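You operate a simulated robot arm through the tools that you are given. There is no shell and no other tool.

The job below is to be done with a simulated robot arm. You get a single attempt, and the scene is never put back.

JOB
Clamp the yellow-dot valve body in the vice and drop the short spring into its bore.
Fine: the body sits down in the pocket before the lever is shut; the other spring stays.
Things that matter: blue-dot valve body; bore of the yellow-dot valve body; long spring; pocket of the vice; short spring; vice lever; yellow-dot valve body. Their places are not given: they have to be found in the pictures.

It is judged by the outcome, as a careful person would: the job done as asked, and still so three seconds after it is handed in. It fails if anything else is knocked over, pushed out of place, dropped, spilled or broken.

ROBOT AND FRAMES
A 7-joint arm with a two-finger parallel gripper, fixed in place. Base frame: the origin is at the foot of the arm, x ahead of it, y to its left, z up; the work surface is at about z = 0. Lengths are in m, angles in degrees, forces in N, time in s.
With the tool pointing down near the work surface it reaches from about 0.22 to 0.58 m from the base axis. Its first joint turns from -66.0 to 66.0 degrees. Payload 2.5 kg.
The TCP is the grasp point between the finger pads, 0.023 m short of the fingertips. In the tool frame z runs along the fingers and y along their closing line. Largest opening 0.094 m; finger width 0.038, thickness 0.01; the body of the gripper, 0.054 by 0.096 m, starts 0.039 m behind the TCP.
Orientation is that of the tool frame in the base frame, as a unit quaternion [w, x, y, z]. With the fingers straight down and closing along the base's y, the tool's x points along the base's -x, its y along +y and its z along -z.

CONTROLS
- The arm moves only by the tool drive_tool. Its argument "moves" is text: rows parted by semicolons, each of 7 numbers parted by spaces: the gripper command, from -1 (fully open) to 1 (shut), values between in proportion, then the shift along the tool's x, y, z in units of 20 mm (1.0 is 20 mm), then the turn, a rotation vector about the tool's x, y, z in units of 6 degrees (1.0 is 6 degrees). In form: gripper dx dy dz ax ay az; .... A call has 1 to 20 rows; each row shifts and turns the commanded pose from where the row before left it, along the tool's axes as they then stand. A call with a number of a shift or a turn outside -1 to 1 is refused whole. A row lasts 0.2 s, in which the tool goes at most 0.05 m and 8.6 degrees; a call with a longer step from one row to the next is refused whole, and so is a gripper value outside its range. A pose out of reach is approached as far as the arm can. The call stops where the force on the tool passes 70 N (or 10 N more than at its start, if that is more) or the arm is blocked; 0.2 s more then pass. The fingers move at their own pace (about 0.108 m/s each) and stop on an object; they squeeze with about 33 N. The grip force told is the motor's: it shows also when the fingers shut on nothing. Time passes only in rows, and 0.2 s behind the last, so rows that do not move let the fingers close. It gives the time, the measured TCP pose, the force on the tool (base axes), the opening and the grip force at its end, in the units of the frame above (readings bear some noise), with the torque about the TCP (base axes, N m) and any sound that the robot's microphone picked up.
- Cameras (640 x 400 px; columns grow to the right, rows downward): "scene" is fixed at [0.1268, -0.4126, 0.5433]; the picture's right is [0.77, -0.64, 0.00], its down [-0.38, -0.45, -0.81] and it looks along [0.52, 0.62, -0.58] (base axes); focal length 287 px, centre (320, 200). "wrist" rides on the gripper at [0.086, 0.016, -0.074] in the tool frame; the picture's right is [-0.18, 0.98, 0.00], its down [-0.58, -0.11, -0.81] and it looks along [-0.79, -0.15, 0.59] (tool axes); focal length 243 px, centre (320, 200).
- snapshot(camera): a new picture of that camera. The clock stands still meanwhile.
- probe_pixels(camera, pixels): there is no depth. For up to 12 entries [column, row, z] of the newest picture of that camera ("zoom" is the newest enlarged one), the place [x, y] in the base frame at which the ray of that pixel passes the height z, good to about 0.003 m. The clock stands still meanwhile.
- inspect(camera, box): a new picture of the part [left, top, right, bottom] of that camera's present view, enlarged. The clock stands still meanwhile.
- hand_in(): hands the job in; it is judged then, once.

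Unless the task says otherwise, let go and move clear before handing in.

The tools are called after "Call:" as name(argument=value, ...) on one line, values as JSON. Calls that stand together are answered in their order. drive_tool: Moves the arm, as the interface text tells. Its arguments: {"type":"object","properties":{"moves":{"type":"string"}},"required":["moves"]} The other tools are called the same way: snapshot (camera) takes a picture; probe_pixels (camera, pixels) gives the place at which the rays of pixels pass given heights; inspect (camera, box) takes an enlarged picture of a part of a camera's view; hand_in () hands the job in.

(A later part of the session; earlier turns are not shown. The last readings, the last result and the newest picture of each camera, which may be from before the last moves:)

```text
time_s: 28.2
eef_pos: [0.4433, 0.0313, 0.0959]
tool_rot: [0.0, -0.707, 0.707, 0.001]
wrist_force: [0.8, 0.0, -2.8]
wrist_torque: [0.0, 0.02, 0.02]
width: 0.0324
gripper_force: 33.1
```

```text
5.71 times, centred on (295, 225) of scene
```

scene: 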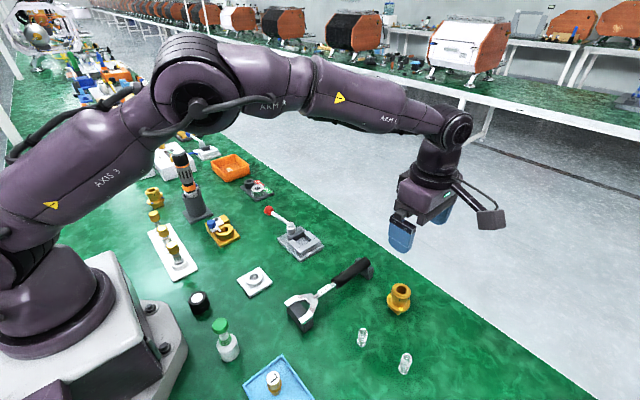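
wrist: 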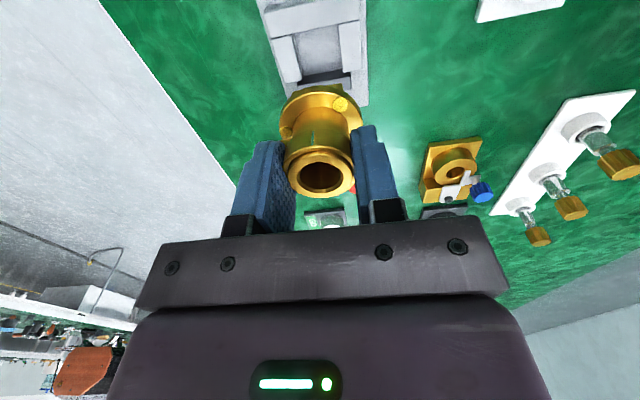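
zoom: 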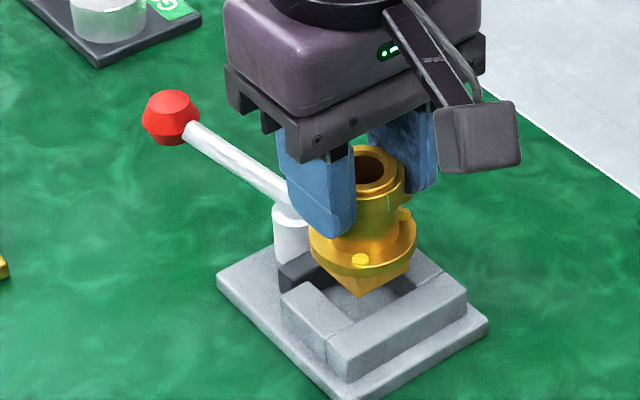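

From the wrist view, the foot centre is within about 0.5 mm of the pocket centre in x, with 4–5 mm clearance on both y sides. I'll lower it into the pocket in small steps.

Call:
drive_tool(moves="1 0 0 0.3 0 0 0; 1 0 0 0.3 0 0 0; 1 0 0 0.3 0 0 0; 1 0 0 0 0 0 0")

Call:
inspect(camera="scene", box=[265, 200, 325, 260])

Call:
inspect(camera="wrist", box=[230, 0, 410, 130])

```text
time_s: 29.2
eef_pos: [0.4422, 0.0315, 0.0777]
tool_rot: [0.0, 0.708, -0.706, 0.0]
wrist_force: [-0.2, 0.2, -1.9]
wrist_torque: [0.0, 0.02, -0.03]
width: 0.0325
gripper_force: 33.5
```

```text
6.67 times, centred on (295, 230) of scene
```

zoom: 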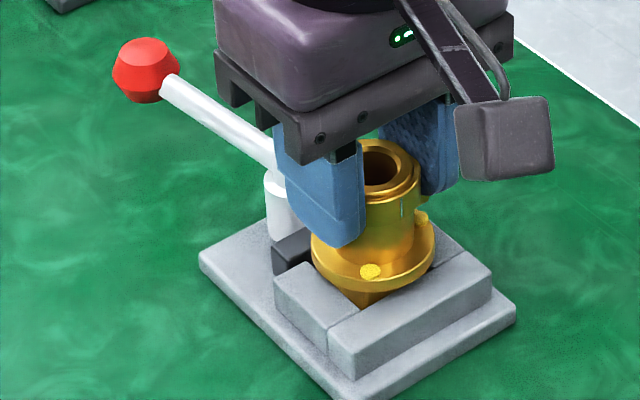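

```text
3.08 times, centred on (320, 65) of wrist
```

zoom: 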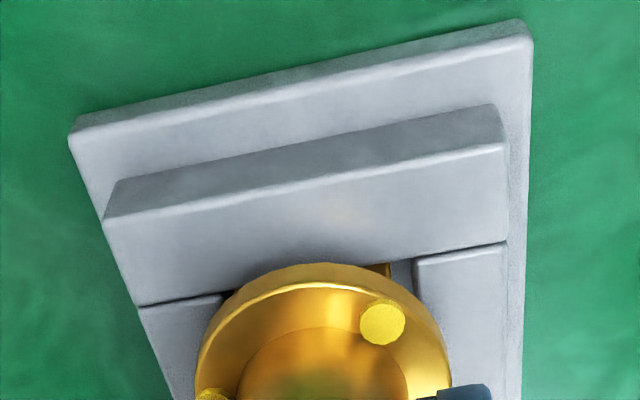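

There's no contact yet and the foot is inside the walls. I'll continue in 1–2 mm steps while watching the force.

Call:
drive_tool(moves="1 0 0 0.1 0 0 0; 1 0 0 0.1 0 0 0; 1 0 0 0 0 0 0")

```text
time_s: 30.0
eef_pos: [0.4431, 0.0308, 0.0731]
tool_rot: [0.0, -0.707, 0.707, 0.0]
wrist_force: [-0.3, -0.4, -2.5]
wrist_torque: [0.02, 0.01, 0.02]
width: 0.0325
gripper_force: 32.6
```

Call:
drive_tool(moves="1 0 0 0.05 0 0 0; 1 0 0 0.05 0 0 0; 1 0 0 0 0 0 0")

```text
time_s: 30.8
eef_pos: [0.4414, 0.0305, 0.0713]
tool_rot: [0.0, -0.707, 0.707, 0.001]
wrist_force: [-0.7, 0.8, -2.5]
wrist_torque: [0.03, 0.0, 0.02]
width: 0.0326
gripper_force: 33.1
```

Call:
drive_tool(moves="1 0 0 0.05 0 0 0; 1 0 0 0.05 0 0 0; 1 0 0 0 0 0 0")

Call:
inspect(camera="scene", box=[265, 200, 325, 260])

```text
time_s: 31.6
eef_pos: [0.4431, 0.0311, 0.0714]
tool_rot: [0.001, -0.707, 0.707, -0.001]
wrist_force: [-10.9, -0.7, 28.1]
wrist_torque: [-0.02, -0.16, -0.04]
width: 0.0322
gripper_force: 33.3
```

```text
6.67 times, centred on (295, 230) of scene
```

zoom: 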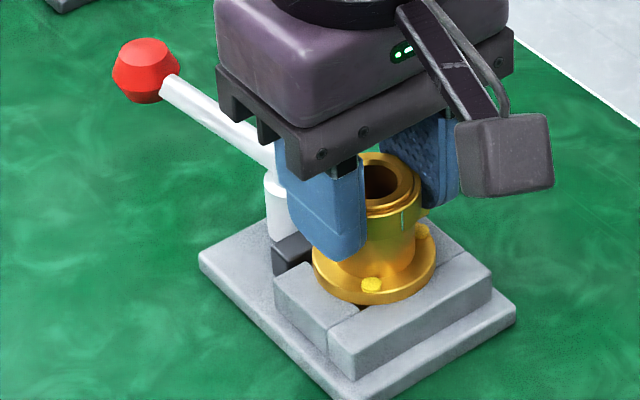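

The foot has landed on the pocket floor: the upward force is 28 N and z reads 0.071. I'll ease off slightly and open the fingers gradually.

Call:
drive_tool(moves="1 0 0 -0.05 0 0 0; 1 0 0 0 0 0 0; 0.25 0 0 0 0 0 0; 0.15 0 0 0 0 0 0; 0 0 0 0 0 0 0; -0.15 0 0 0 0 0 0; -0.15 0 0 0 0 0 0")

Call:
inspect(camera="scene", box=[265, 200, 325, 260])

Call:
inspect(camera="wrist", box=[220, 40, 440, 220])

```text
time_s: 33.2
eef_pos: [0.4417, 0.031, 0.0711]
tool_rot: [0.0, 0.708, -0.706, 0.0]
wrist_force: [0.0, 0.0, -0.3]
wrist_torque: [0.0, 0.0, 0.0]
width: 0.0542
gripper_force: 0.0
```

```text
6.67 times, centred on (295, 230) of scene
```

zoom: 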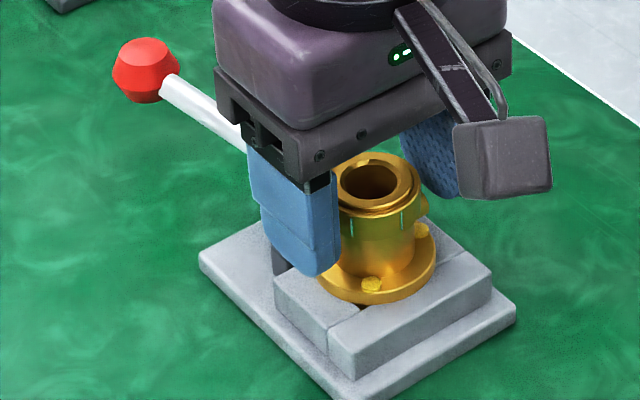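

```text
2.22 times, centred on (330, 130) of wrist
```

zoom: 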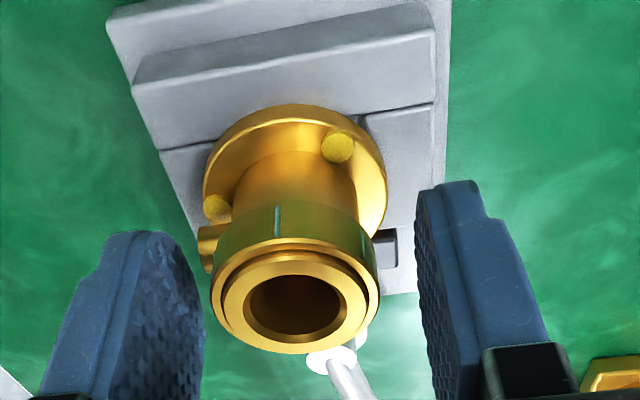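

The body sits upright in the pocket and is released. I'll rise clear and look at the lever from here.

Call:
drive_tool(moves="-0.15 0 0 -0.5 0 0 0; -0.15 0 0 -1 0 0 0; -0.15 0 0 -1 0 0 0; -0.15 0 0 -1 0 0 0; -0.15 0 0 -1 0 0 0; -0.15 0 0 0 0 0 0")

Call:
snapshot(camera="wrist")

Call:
inspect(camera="scene", box=[250, 190, 330, 260])

```text
time_s: 34.6
eef_pos: [0.4414, 0.0299, 0.1603]
tool_rot: [0.0, -0.707, 0.707, 0.0]
wrist_force: [0.1, 0.0, -0.1]
wrist_torque: [0.0, 0.02, -0.01]
width: 0.0541
gripper_force: 0.0
```

```text
taken
```

wrist: 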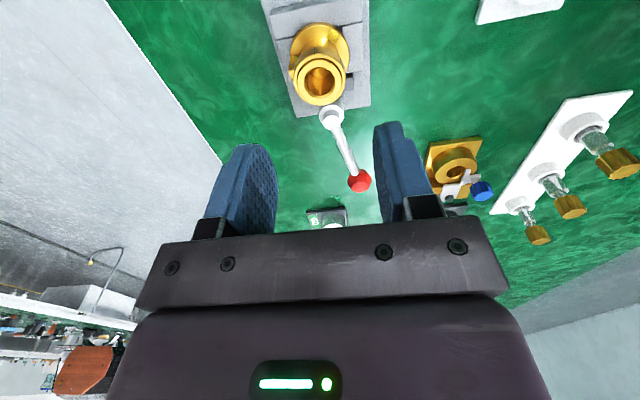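

```text
5.71 times, centred on (290, 225) of scene
```

zoom: 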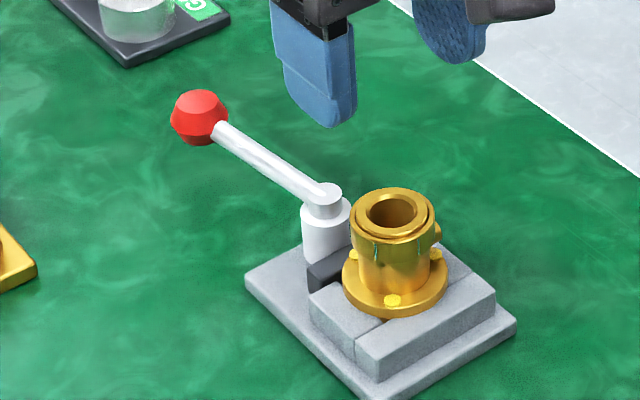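

The body stands squarely in the pocket. Next I'll shut the fingers and come down on the +x side of the lever tube to test which way it turns.

Call:
drive_tool(moves="1 -1 -0.136 0 0 0 0; 1 -1 -0.136 0 0 0 0; 1 -1 -0.136 0 0 0 0; 1 -1 -0.136 0 0 0 0; 1 -1 -0.136 0 0 0 0; 1 0 0 0.9 0 0 0; 1 0 0 0.9 0 0 0; 1 0 0 0 0 0 0")

Call:
inspect(camera="scene", box=[230, 130, 350, 250])

Call:
snapshot(camera="wrist")

```text
time_s: 36.4
eef_pos: [0.455, 0.1313, 0.1233]
tool_rot: [0.0, -0.707, 0.707, 0.0]
wrist_force: [-0.3, -0.7, -0.3]
wrist_torque: [0.01, -0.02, 0.01]
width: 0.0
gripper_force: 32.5
```

```text
3.33 times, centred on (290, 190) of scene
```

zoom: 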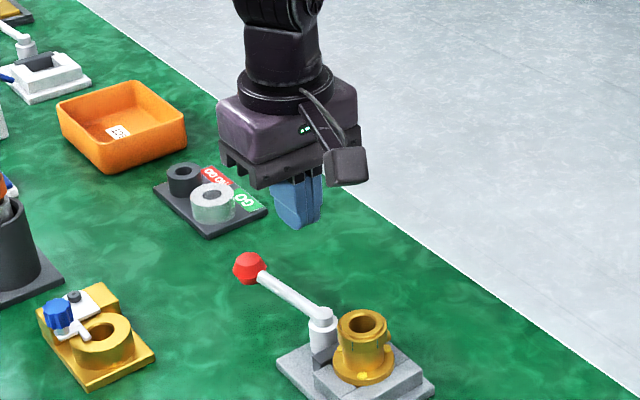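

```text
taken
```

wrist: 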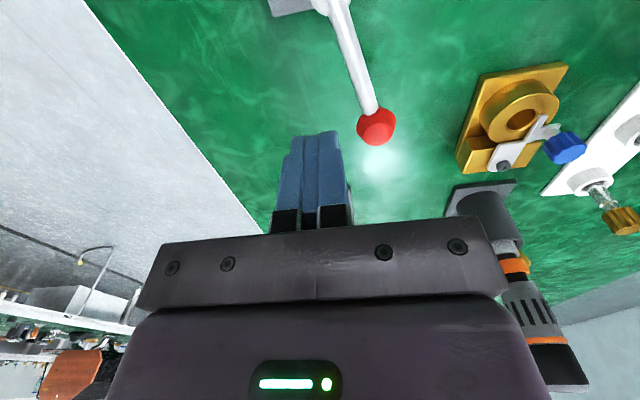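

Call:
drive_tool(moves="1 0 0 0.955 0 0 0; 1 0 0 0.955 0 0 0; 1 0 0 0.955 0 0 0; 1 0 0 0 0 0 0")

Call:
inspect(camera="scene", box=[240, 170, 340, 250])

Call:
snapshot(camera="wrist")

```text
time_s: 37.4
eef_pos: [0.4553, 0.1298, 0.0667]
tool_rot: [0.0, 0.707, -0.707, 0.0]
wrist_force: [0.4, 0.3, -0.2]
wrist_torque: [0.01, 0.01, -0.03]
width: 0.0
gripper_force: 33.5
```

```text
5.00 times, centred on (290, 210) of scene
```

zoom: 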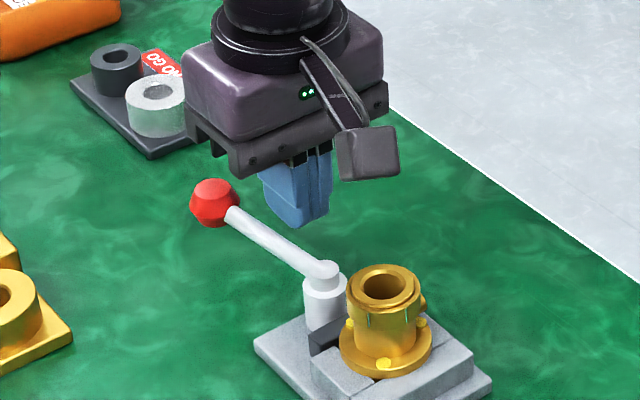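

```text
taken
```

wrist: 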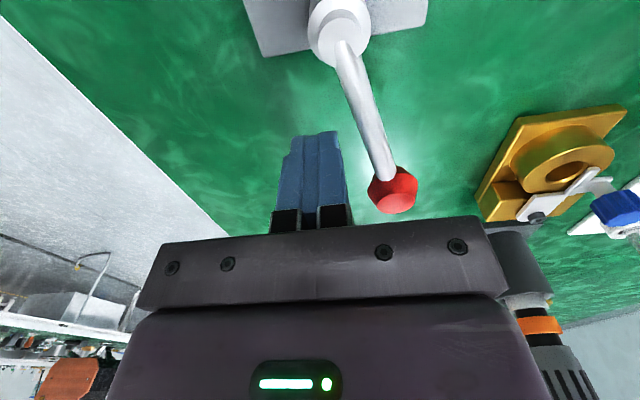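

The closed fingers stand beside the tube on its +x side. I'll push gently toward -x and watch the force and the lever.

Call:
drive_tool(moves="1 0 0.4 0 0 0 0; 1 0 0.15 0 0 0 0; 1 0 0.15 0 0 0 0; 1 0 0 0 0 0 0")

Call:
snapshot(camera="wrist")

```text
time_s: 38.4
eef_pos: [0.4456, 0.1309, 0.0692]
tool_rot: [-0.006, 0.707, -0.707, 0.004]
wrist_force: [32.0, 1.2, -20.2]
wrist_torque: [0.4, -0.85, 0.54]
width: 0.0
gripper_force: 33.1
```

```text
taken
```

wrist: 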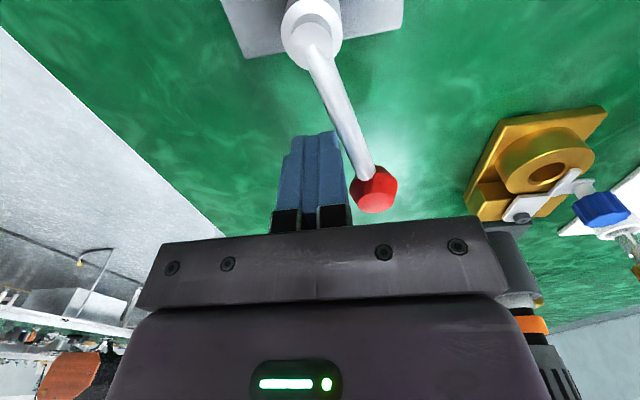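

The push gave 32 N and the knob stayed at about (0.419, 0.153), so the lever is stopped in that direction. I'll back off, go over to the -x side and push the other way.

Call:
drive_tool(moves="1 0 -0.6 0 0 0 0; 1 0 0 -0.9 0 0 0; 1 0 0 -0.9 0 0 0; 1 0 0 -0.9 0 0 0; 1 0 1 0 0 0 0; 1 0 1 0 0 0 0; 1 0 1 0 0 0 0; 1 0 0.8 0 0 0 0; 1 0 0 0 0 0 0")

Call:
snapshot(camera="wrist")

Call:
inspect(camera="scene", box=[240, 150, 340, 250])

```text
time_s: 40.4
eef_pos: [0.3779, 0.1308, 0.1214]
tool_rot: [0.0, -0.707, 0.707, 0.0]
wrist_force: [0.0, 0.5, 0.0]
wrist_torque: [0.0, -0.02, -0.02]
width: 0.0
gripper_force: 33.2
```

```text
taken
```

wrist: 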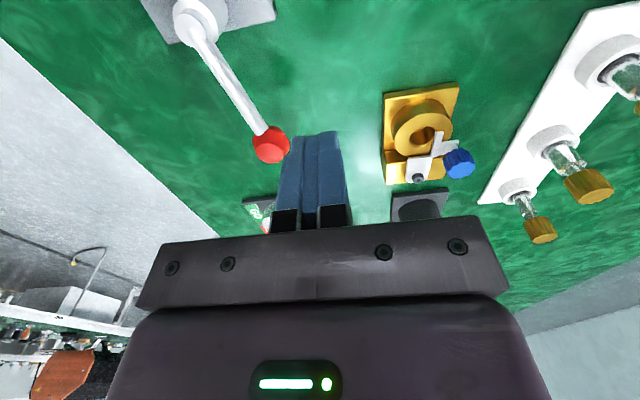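

```text
4.00 times, centred on (290, 200) of scene
```

zoom: 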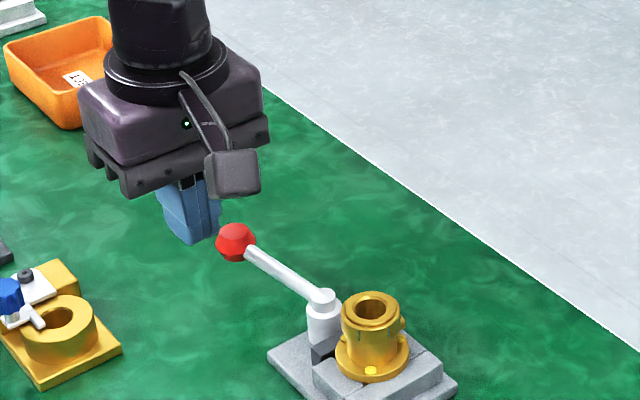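

The lever is unchanged. I'll shift slightly toward the post so the finger meets the tube rather than the knob, come down and push toward +x.

Call:
drive_tool(moves="1 0.54 0 0 0 0 0; 1 0 0 0.92 0 0 0; 1 0 0 0.92 0 0 0; 1 0 0 0.92 0 0 0; 1 0 -0.5 0 0 0 0; 1 0 -0.5 0 0 0 0; 1 0 0 0 0 0 0")

Call:
snapshot(camera="wrist")

```text
time_s: 42.0
eef_pos: [0.3971, 0.1194, 0.0673]
tool_rot: [0.0, -0.707, 0.707, 0.0]
wrist_force: [0.7, -0.2, -0.4]
wrist_torque: [0.0, 0.02, -0.01]
width: 0.0
gripper_force: 32.7
```

```text
taken
```

wrist: 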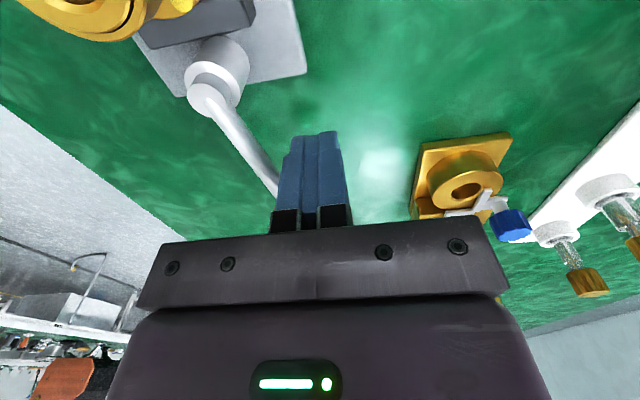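

Call:
drive_tool(moves="1 0 -0.5 0 0 0 0; 1 0 -0.2 0 0 0 0; 1 0 -0.2 0 0 0 0; 1 0 0 0 0 0 0")

Call:
snapshot(camera="wrist")

```text
time_s: 43.0
eef_pos: [0.4151, 0.121, 0.0668]
tool_rot: [0.0, -0.706, 0.708, 0.001]
wrist_force: [-2.2, 1.9, 0.3]
wrist_torque: [0.02, 0.03, -0.01]
width: 0.0
gripper_force: 33.2
```

```text
taken
```

wrist: 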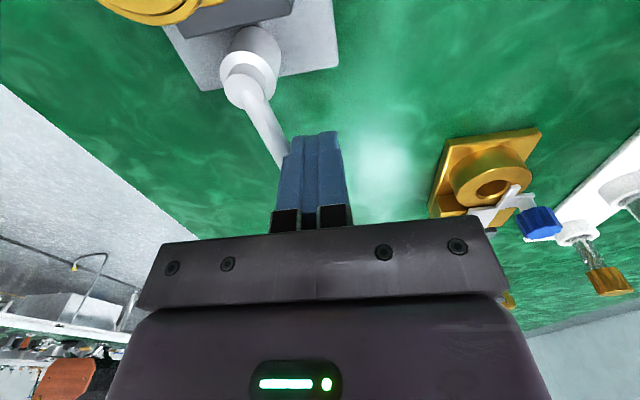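

Contact shows only about 2 N and the lever seems to yield in this direction. I'll keep pushing along the arc around the post in small rows and check the force.

Call:
drive_tool(moves="1 -0.11 -0.287 0 0 0 0; 1 -0.11 -0.287 0 0 0 0; 1 -0.11 -0.287 0 0 0 0; 1 -0.05 -0.24 0 0 0 0; 1 -0.05 -0.24 0 0 0 0; 1 0 0 0 0 0 0")

Call:
snapshot(camera="wrist")

Call:
inspect(camera="scene", box=[240, 170, 340, 260])

```text
time_s: 44.4
eef_pos: [0.4434, 0.1292, 0.0675]
tool_rot: [0.0, -0.707, 0.708, 0.0]
wrist_force: [-1.8, 0.6, 0.7]
wrist_torque: [0.04, 0.02, -0.03]
width: 0.0
gripper_force: 33.1
```

```text
taken
```

wrist: 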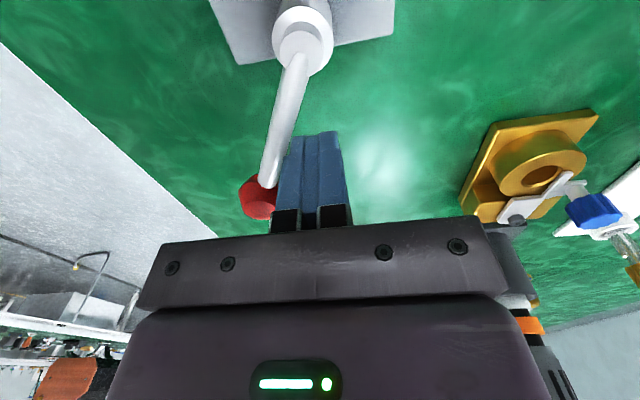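

```text
4.44 times, centred on (290, 215) of scene
```

zoom: 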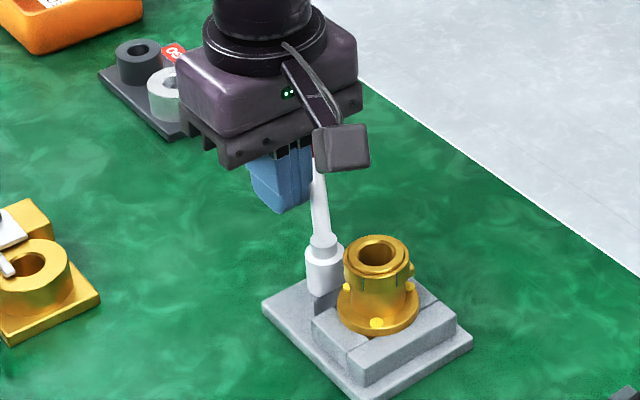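

The lever turns freely this way and now stands near 65°. I'll continue around the arc to about 15°.

Call:
drive_tool(moves="1 0.01 -0.25 0 0 0 0; 1 0.01 -0.25 0 0 0 0; 1 0.11 -0.3 0 0 0 0; 1 0.11 -0.3 0 0 0 0; 1 0 0 0 0 0 0")

Call:
snapshot(camera="wrist")

Call:
inspect(camera="scene", box=[260, 180, 340, 260])

```text
time_s: 45.6
eef_pos: [0.4651, 0.1222, 0.0673]
tool_rot: [0.0, 0.708, -0.707, 0.0]
wrist_force: [-2.1, 1.7, -1.0]
wrist_torque: [0.03, 0.0, -0.05]
width: 0.0001
gripper_force: 32.8
```

```text
taken
```

wrist: 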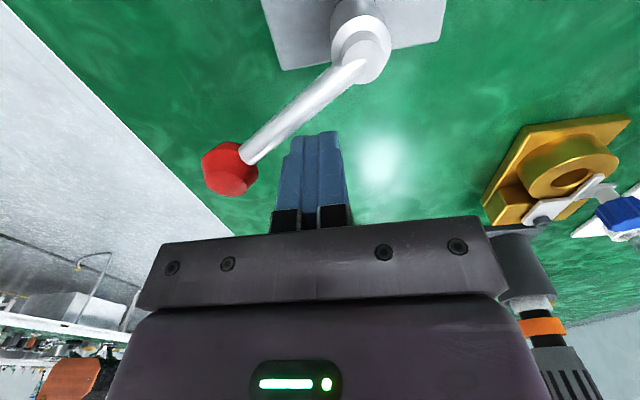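

```text
5.00 times, centred on (300, 220) of scene
```

zoom: 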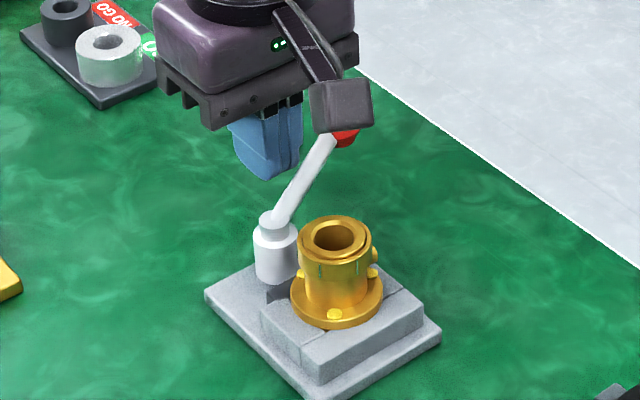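

Call:
drive_tool(moves="1 0.16 -0.28 0 0 0 0; 1 0.16 -0.28 0 0 0 0; 1 0 0 0 0 0 0")

Call:
snapshot(camera="wrist")

Call:
inspect(camera="scene", box=[260, 180, 340, 260])

```text
time_s: 46.4
eef_pos: [0.47, 0.123, 0.0654]
tool_rot: [0.003, 0.709, -0.705, -0.008]
wrist_force: [-35.8, 23.2, 7.5]
wrist_torque: [0.21, 0.51, -0.43]
width: 0.0
gripper_force: 32.9
```

```text
taken
```

wrist: 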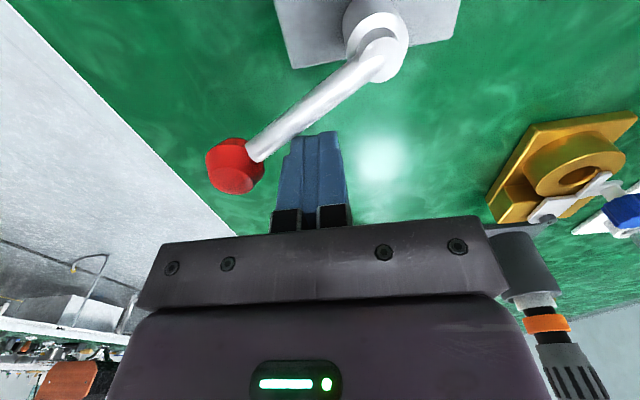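

```text
5.00 times, centred on (300, 220) of scene
```

zoom: 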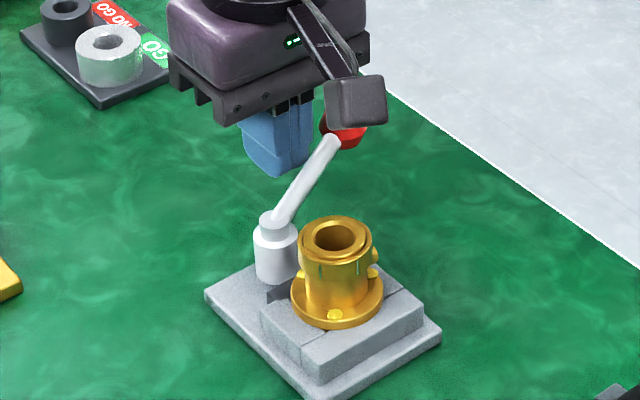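

The lever stopped at about 25° after roughly 80° of travel, with about 43 N of resistance, so it's either at its end stop or clamped on the body. I'll back off, rise and see whether it stays and where the jaw is.

Call:
drive_tool(moves="1 -0.4 0.4 0 0 0 0; 1 0 0 -0.9 0 0 0; 1 0 0 -0.9 0 0 0; 1 0 0 -0.9 0 0 0; 1 0.8 0.3 -0.9 0 0 0; 1 1 0.3 -0.5 0 0 0; 1 1 0.3 0 0 0 0; 1 1 0.3 0 0 0 0; 1 1 0.3 0 0 0 0; 1 0 0 0 0 0 0")

Call:
snapshot(camera="wrist")

Call:
inspect(camera="scene", box=[265, 200, 335, 260])

```text
time_s: 48.6
eef_pos: [0.4371, 0.0286, 0.1478]
tool_rot: [0.001, 0.707, -0.707, 0.0]
wrist_force: [-0.1, -0.6, 0.9]
wrist_torque: [0.0, -0.03, 0.02]
width: 0.0001
gripper_force: 32.6
```

```text
taken
```

wrist: 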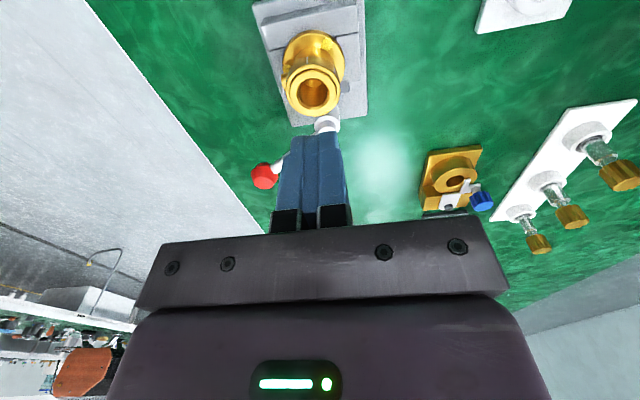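

```text
6.67 times, centred on (300, 230) of scene
```

zoom: 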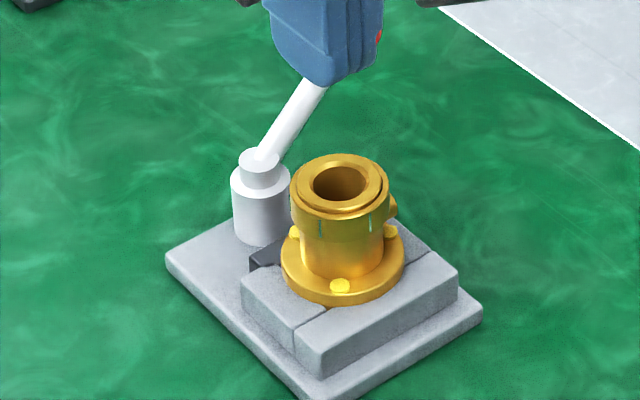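

The lever stayed at about 24° after I let go. I'll rotate the tool back so the camera looks along +x and check how close the jaw is to the body.

Call:
drive_tool(moves="1 -0.375 0.96 -0.3 0 0 0; 1 -0.375 0.96 -0.3 0 0 0; 1 -0.375 0.96 0 0 0 0; 1 -0.375 0.96 0 0 0 0; 1 0 0 0 0 0 1; 1 0 0 0 0 0 1; 1 0 0 0 0 0 1; 1 0 0 0 0 0 1; 1 0 0 0 0 0 1; 1 0 0 0 0 0 1; 1 0 0 0 0 0 1; 1 0 0 0 0 0 1; 1 0 0 0 0 0 1; 1 0 0 0 0 0 1; 1 0 0 0 0 0 1; 1 0 0 0 0 0 1; 1 0 0 0 0 0 1; 1 0 0 0 0 0 1; 1 0 0 0 0 0 1; 1 0 0 0 0 0 0")

Call:
snapshot(camera="wrist")

```text
time_s: 52.8
eef_pos: [0.3604, 0.0595, 0.1607]
tool_rot: [-0.001, 0.001, 1.0, -0.001]
wrist_force: [-0.4, -0.2, 0.7]
wrist_torque: [0.01, 0.02, -0.02]
width: 0.0
gripper_force: 32.7
```

```text
taken
```

wrist: 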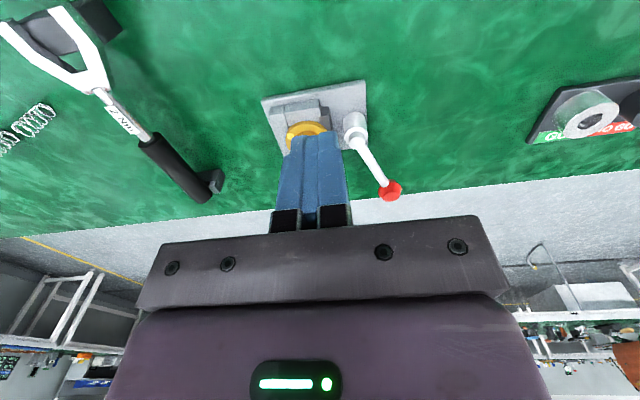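

Call:
drive_tool(moves="1 0.5 0.8 0 0 0 0; 1 0.5 0.8 0 0 0 0; 1 0.5 0.8 0 0 0 0; 1 0 0 0 0 0 0")

Call:
inspect(camera="wrist", box=[180, 50, 340, 170])

```text
time_s: 53.8
eef_pos: [0.3295, 0.1069, 0.16]
tool_rot: [-0.001, 0.0, 1.0, -0.001]
wrist_force: [0.5, -0.3, -0.6]
wrist_torque: [0.03, -0.02, -0.02]
width: 0.0001
gripper_force: 32.9
```

```text
3.33 times, centred on (260, 110) of wrist
```

zoom: 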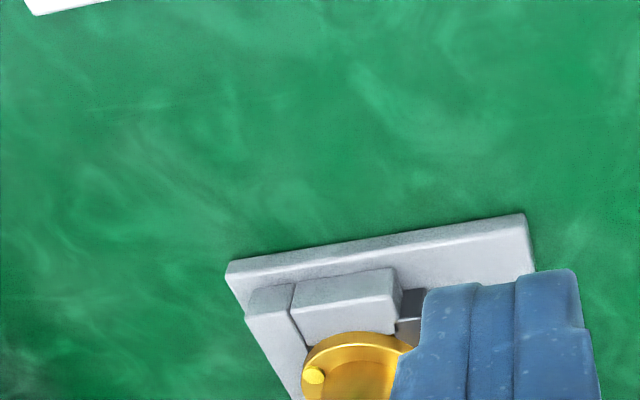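

Call:
drive_tool(moves="1 0 1 0 0 0 0; 1 0 1 0 0 0 0; 1 0 0.5 0 0 0 0; 1 0 0 0 0 0 0")

Call:
inspect(camera="wrist", box=[190, 110, 300, 200])

```text
time_s: 54.8
eef_pos: [0.3297, 0.1574, 0.1605]
tool_rot: [0.001, 0.001, 1.0, 0.0]
wrist_force: [-0.3, -0.3, 0.0]
wrist_torque: [0.01, -0.02, 0.0]
width: 0.0
gripper_force: 33.0
```

```text
4.44 times, centred on (245, 155) of wrist
```

zoom: 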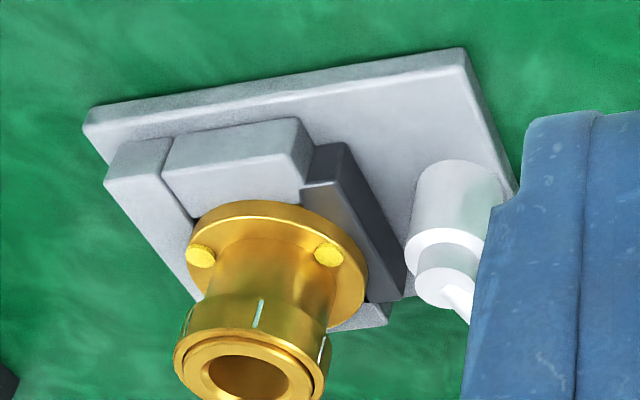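

Call:
probe_pixels(camera="zoom", pixels=[[304, 190, 0.028], [340, 180, 0.028], [404, 285, 0.028], [303, 185, 0.024], [316, 147, 0.01], [344, 145, 0.01], [250, 382, 0.0655], [277, 262, 0.026], [90, 125, 0.01], [463, 60, 0.01]])

Call:
inspect(camera="wrist", box=[215, 130, 275, 180])

```text
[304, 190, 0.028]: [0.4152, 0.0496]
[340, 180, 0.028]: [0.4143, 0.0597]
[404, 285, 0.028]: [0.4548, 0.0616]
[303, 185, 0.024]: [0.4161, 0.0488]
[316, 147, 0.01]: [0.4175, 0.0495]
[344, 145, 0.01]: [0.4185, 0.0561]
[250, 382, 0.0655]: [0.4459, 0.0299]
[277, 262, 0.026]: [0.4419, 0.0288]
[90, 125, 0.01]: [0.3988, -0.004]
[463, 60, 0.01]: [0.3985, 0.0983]
```

```text
8.00 times, centred on (245, 155) of wrist
```

zoom: 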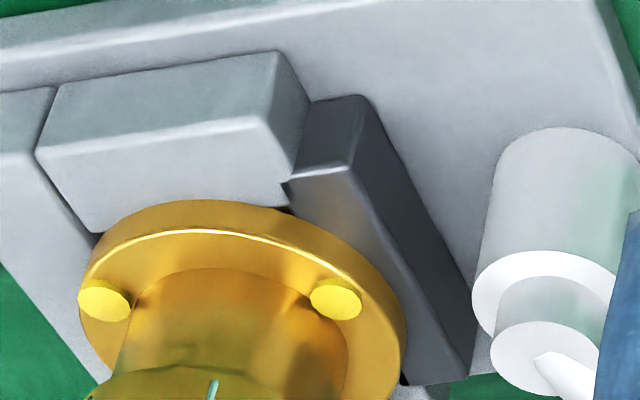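

The jaw now lies against the wall ends with its inner face near y≈0.047, and the body top is at about (0.444, 0.030). To be sure the lever is fully home, I'll press once more on the knob from its +y side.

Call:
drive_tool(moves="1 -0.92 -0.04 0 0 0 0; 1 -0.92 -0.04 0 0 0 0; 1 -0.92 -0.04 0 0 0 0; 1 -0.92 -0.04 0 0 0 0; 1 -0.92 -0.04 0 0 0 0; 1 -0.92 -0.04 0 0 0 0; 1 -0.92 -0.04 0 0 0 0; 1 -0.92 -0.04 0 0 0 0; 1 -0.92 -0.04 0 0 0 0; 1 0 0 0.94 0 0 0; 1 0 0 0.94 0 0 0; 1 0 0 0.94 0 0 0; 1 0 0 0 0 0 0")

Call:
inspect(camera="scene", box=[260, 140, 360, 250])

Call:
snapshot(camera="wrist")

```text
time_s: 57.6
eef_pos: [0.4941, 0.1499, 0.1046]
tool_rot: [0.001, 0.0, 1.0, -0.001]
wrist_force: [0.4, -0.1, 0.6]
wrist_torque: [0.01, 0.01, 0.0]
width: 0.0
gripper_force: 33.0
```

```text
3.64 times, centred on (310, 195) of scene
```

zoom: 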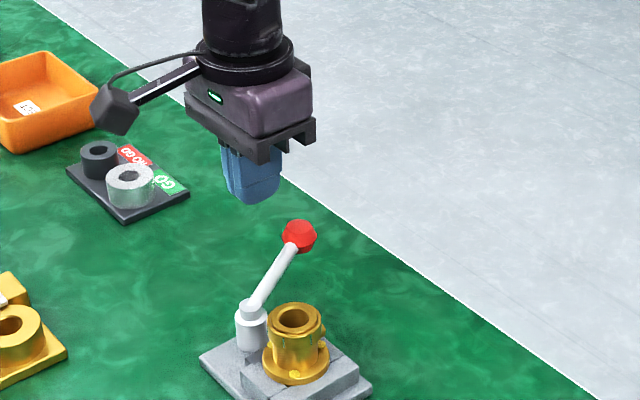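

```text
taken
```

wrist: 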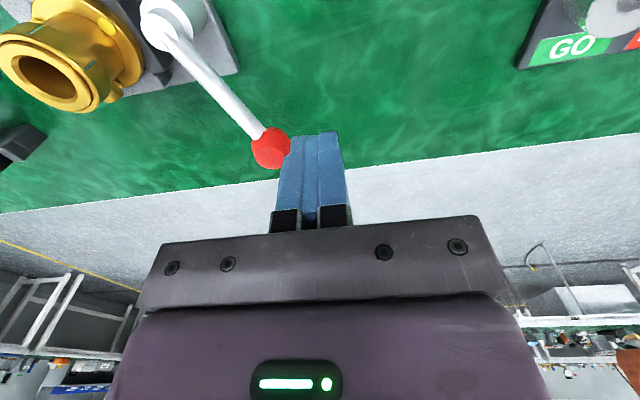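

Call:
drive_tool(moves="1 0 0 0.96 0 0 0; 1 0 0 0.96 0 0 0; 1 0 -0.5 0 0 0 0; 1 0 -0.2 0 0 0 0; 1 0 0 0 0 0 0")

Call:
drive_tool(moves="1 0 -0.1 0 0 0 0; 1 0 -0.1 0 0 0 0; 1 0 0 0 0 0 0")

```text
time_s: 58.8
eef_pos: [0.496, 0.1389, 0.0662]
tool_rot: [0.001, -0.001, 1.0, 0.001]
wrist_force: [1.6, 10.4, 0.8]
wrist_torque: [-0.02, -0.05, 0.14]
width: 0.0
gripper_force: 32.7
```

```text
time_s: 59.6
eef_pos: [0.4964, 0.1362, 0.0662]
tool_rot: [0.002, -0.003, 1.0, 0.004]
wrist_force: [7.6, 28.0, 6.0]
wrist_torque: [0.07, -0.13, 0.48]
width: 0.0
gripper_force: 32.9
```

Call:
snapshot(camera="wrist")

Call:
inspect(camera="scene", box=[265, 180, 345, 260])

```text
taken
```

wrist: 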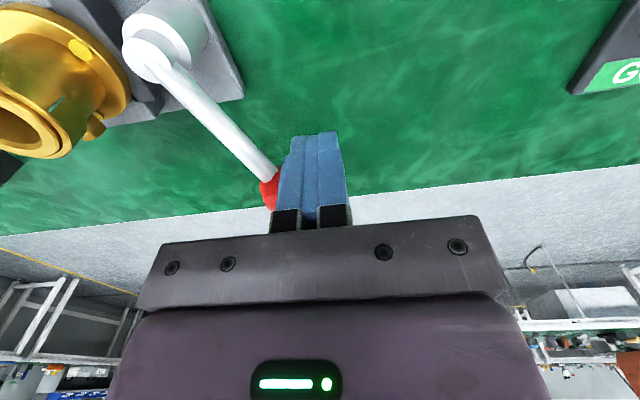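

```text
5.00 times, centred on (305, 220) of scene
```

zoom: 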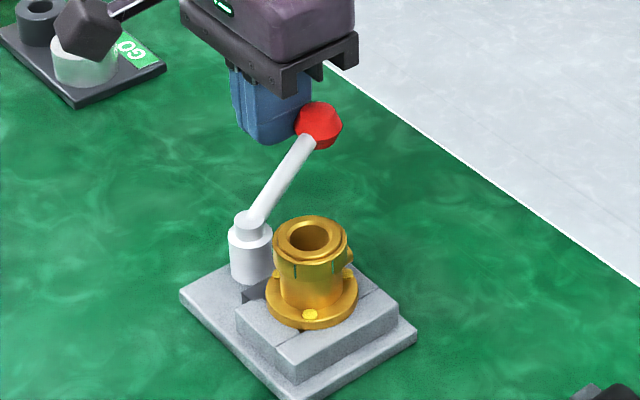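

The knob didn't move under 28 N (scene knob still at about (304.6, 205)), so the lever is firmly shut. I'll back off, rise and travel toward the springs with the fingers open.

Call:
drive_tool(moves="1 0 0.8 0 0 0 0; 1 0 0.4 -0.5 0 0 0; 1 0 0 -1 0 0 0; 1 0 0 -1 0 0 0; 1 0 0 -1 0 0 0; 1 0 0 -1 0 0 0; 1 0 0 -1 0 0 0; 0 0.5 -1 0 0 0 0; -1 0.5 -1 0 0 0 0; -1 0.5 -1 0 0 0 0; -1 0.5 -1 0 0 0 0; -1 0.5 -1 0 0 0 0; -1 0.5 -1 0 0 0 0; -1 0.5 -1 0 0 0 0; -1 0.5 -1 0 0 0 0; -1 0.5 -1 0 0 0 0; -1 0.5 -1 0 0 0 0; -1 0.5 -1 0 0 0 0; -1 0.5 -1 0 0 0 0; -1 0 0 0 0 0 0")

Call:
drive_tool(moves="-1 0.47 -1 0 0 0 0; -1 0.47 -1 0 0 0 0; -1 0.47 -1 0 0 0 0; -1 0.47 -1 0 0 0 0; -1 0.47 -1 0 0 0 0; -1 0.47 -1 0 0 0 0; -1 0.47 -1 0 0 0 0; -1 0.47 -1 0 0 0 0; -1 0 0 0 0 0 0")

Call:
snapshot(camera="wrist")

Call:
snapshot(camera="scene")

```text
time_s: 63.8
eef_pos: [0.3759, -0.083, 0.1751]
tool_rot: [0.0, 0.001, 1.0, 0.0]
wrist_force: [-0.4, 0.2, -0.1]
wrist_torque: [0.04, 0.0, 0.01]
width: 0.0939
gripper_force: 0.1
```

```text
time_s: 65.8
eef_pos: [0.3003, -0.2438, 0.1758]
tool_rot: [0.0, 0.0, 1.0, 0.0]
wrist_force: [-0.1, -0.2, 0.0]
wrist_torque: [0.0, 0.0, -0.01]
width: 0.0939
gripper_force: 0.1
```

```text
taken
```

wrist: 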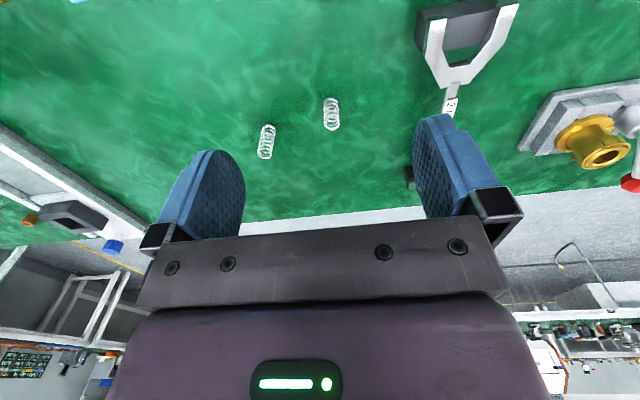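

```text
taken
```

scene: 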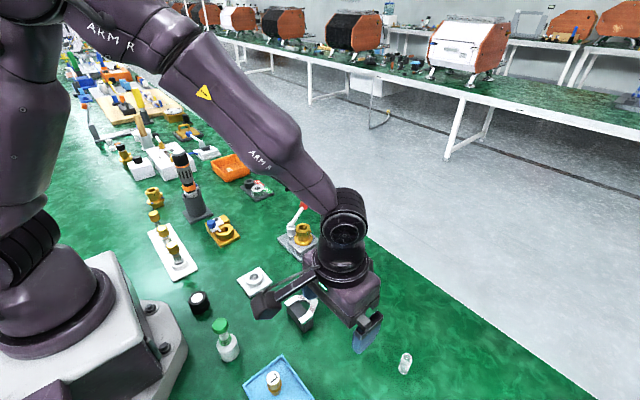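

Call:
inspect(camera="wrist", box=[240, 80, 360, 170])

Call:
probe_pixels(camera="zoom", pixels=[[320, 200, 0.0]])

```text
4.44 times, centred on (300, 125) of wrist
```

zoom: 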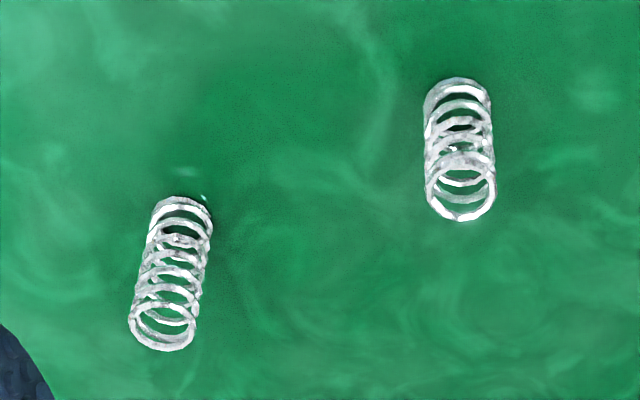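

```text
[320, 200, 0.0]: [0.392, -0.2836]
```

Spring A (wrist zoom at about (460,150)) works out about 0.030 m tall at (0.371, -0.245). Spring B is about 0.041 m tall at (0.393, -0.326), so A is the short one. I'll move above A with a partial opening and re-measure.

Call:
drive_tool(moves="-0.3 -0.9 0 0.5 0 0 0; -0.3 -0.9 0 0.5 0 0 0; -0.3 -0.9 0 0.5 0 0 0; -0.3 -0.85 -0.05 0.5 0 0 0; -0.3 0 0 0.9 0 0 0; -0.3 0 0 0.6 0 0 0; -0.3 0 0 0 0 0 0; -0.3 0 0 0 0 0 0")

Call:
inspect(camera="wrist", box=[240, 40, 400, 180])

Call:
inspect(camera="scene", box=[320, 270, 430, 390])

```text
time_s: 67.6
eef_pos: [0.3722, -0.2459, 0.1066]
tool_rot: [0.0, 0.0, 1.0, 0.0]
wrist_force: [0.2, -1.2, -0.4]
wrist_torque: [0.02, 0.0, 0.01]
width: 0.0611
gripper_force: 0.0
```

```text
2.86 times, centred on (320, 110) of wrist
```

zoom: 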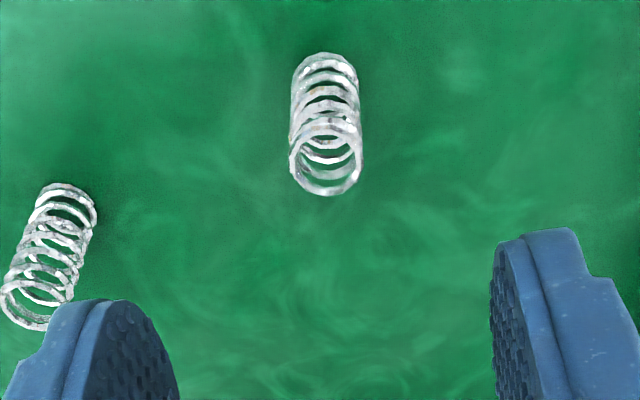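

```text
3.33 times, centred on (375, 330) of scene
```

zoom: 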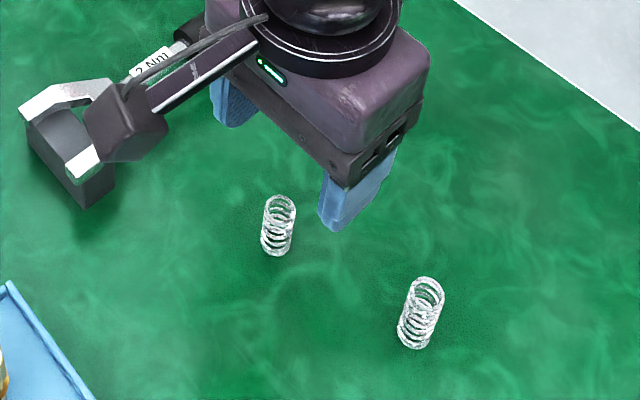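

Spring A's top ring lies about 1 mm from the TCP axis, and B is well clear at the left. I'll come down so the fingertips grip A's upper half, leaving about 15 mm of spring below them.

Call:
drive_tool(moves="-0.3 0 0.05 0.85 0 0 0; -0.3 0 0 0.85 0 0 0; -0.3 0 0 0.85 0 0 0; -0.3 0 0 0.83 0 0 0; -0.3 0 0 0 0 0 0")

Call:
inspect(camera="wrist", box=[220, 60, 420, 220])

Call:
inspect(camera="scene", box=[320, 290, 420, 390])

```text
time_s: 68.8
eef_pos: [0.3726, -0.2436, 0.0366]
tool_rot: [0.0, 0.0, 1.0, -0.001]
wrist_force: [-0.4, 0.1, -0.5]
wrist_torque: [0.02, 0.0, -0.02]
width: 0.0608
gripper_force: 0.1
```

```text
2.50 times, centred on (320, 140) of wrist
```

zoom: 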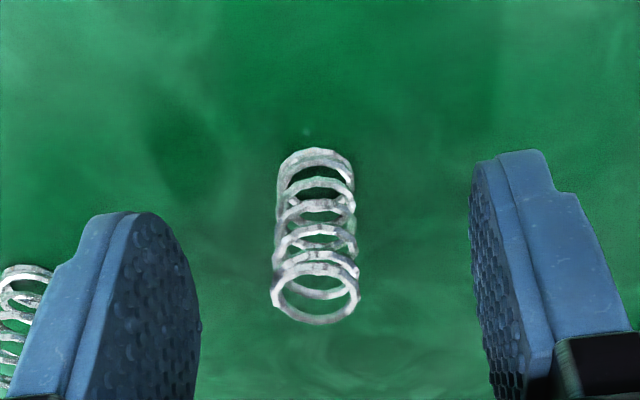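

```text
4.00 times, centred on (370, 340) of scene
```

zoom: 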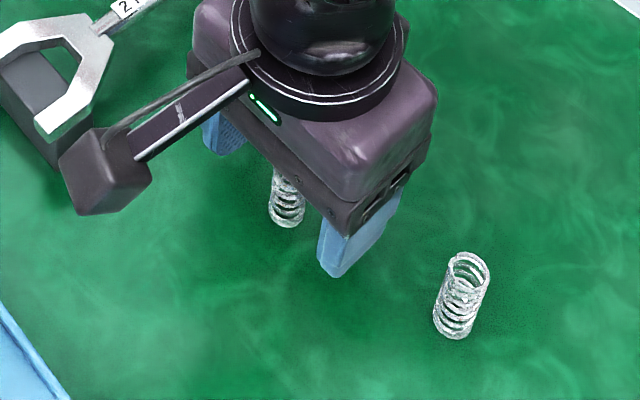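

The spring stands centred between the pads, its top about 4 mm below TCP level. I'll close on it.

Call:
drive_tool(moves="0.3 0 0 0 0 0 0; 0.5 0 0 0 0 0 0; 1 0 0 0 0 0 0; 1 0 0 0 0 0 0; 1 0 0 0 0 0 0")

Call:
inspect(camera="wrist", box=[220, 60, 420, 220])

```text
time_s: 70.0
eef_pos: [0.3723, -0.2441, 0.0382]
tool_rot: [-0.001, 0.0, 1.0, 0.0]
wrist_force: [-0.1, -0.6, 0.9]
wrist_torque: [-0.05, 0.01, 0.01]
width: 0.0146
gripper_force: 33.0
```

```text
2.50 times, centred on (320, 140) of wrist
```

zoom: 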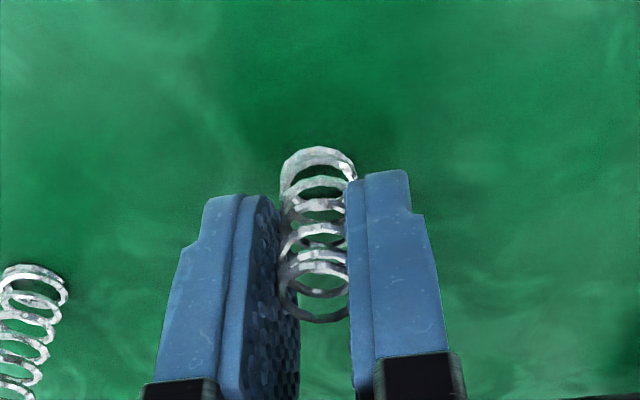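

The grip closed at 0.0146 m, which is the spring's diameter. I'll lift and check it's held.

Call:
drive_tool(moves="1 0 0 -0.3 0 0 0; 1 0 0 -0.7 0 0 0; 1 0 0 -1 0 0 0; 1 0 0 -1 0 0 0; 1 0 0 -1 0 0 0; 1 0 0 -1 0 0 0; 1 0 0 -1 0 0 0; 1 0 0 0 0 0 0")

Call:
snapshot(camera="wrist")

Call:
inspect(camera="scene", box=[320, 220, 430, 390])

```text
time_s: 71.8
eef_pos: [0.3719, -0.244, 0.1578]
tool_rot: [0.0, 0.0, 1.0, 0.0]
wrist_force: [0.0, -0.2, -0.1]
wrist_torque: [0.0, 0.02, 0.03]
width: 0.0158
gripper_force: 32.7
```

```text
taken
```

wrist: 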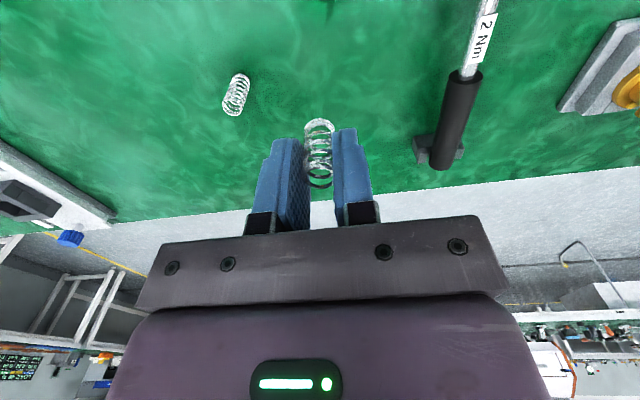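

```text
2.35 times, centred on (375, 305) of scene
```

zoom: 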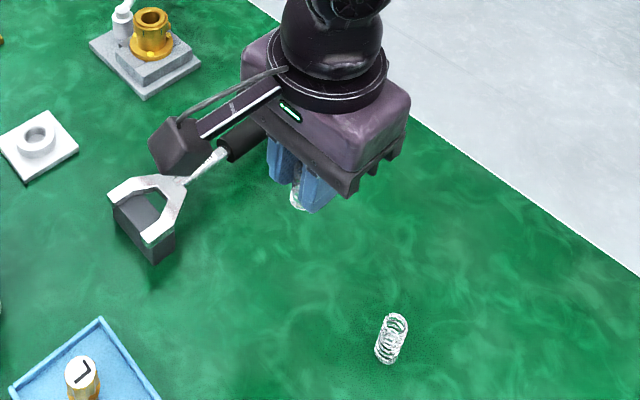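

Call:
drive_tool(moves="1 -0.25 0.979 0 0 0 0; 1 -0.25 0.979 0 0 0 0; 1 -0.25 0.979 0 0 0 0; 1 -0.25 0.979 0 0 0 0; 1 -0.25 0.979 0 0 0 0; 1 -0.25 0.979 0 0 0 0; 1 -0.25 0.979 0 0 0 0; 1 -0.25 0.979 0 0 0 0; 1 -0.25 0.979 0 0 0 0; 1 -0.25 0.979 0 0 0 0; 1 -0.25 0.979 0 0 0 0; 1 -0.25 0.979 0 0 0 0; 1 -0.25 0.979 0 0 0 0; 1 -0.25 0.979 0 0 0 0; 1 0 0 0 0 0 0; 1 0 0 0 0 0 0")

Call:
inspect(camera="wrist", box=[240, 40, 400, 200])

Call:
inspect(camera="scene", box=[260, 150, 360, 260])

```text
time_s: 75.2
eef_pos: [0.4419, 0.0309, 0.1586]
tool_rot: [0.0, 0.0, 1.0, -0.001]
wrist_force: [-0.1, 0.4, 0.2]
wrist_torque: [-0.02, 0.01, 0.03]
width: 0.0159
gripper_force: 33.2
```

```text
2.50 times, centred on (320, 120) of wrist
```

zoom: 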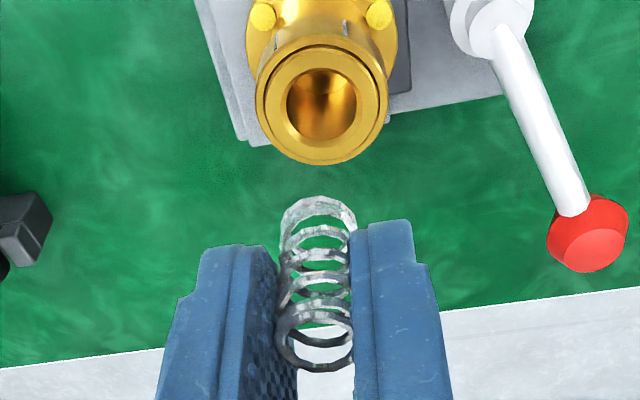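

```text
3.64 times, centred on (310, 205) of scene
```

zoom: 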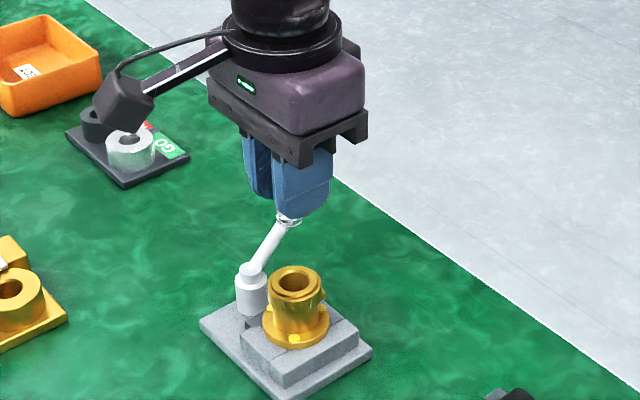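

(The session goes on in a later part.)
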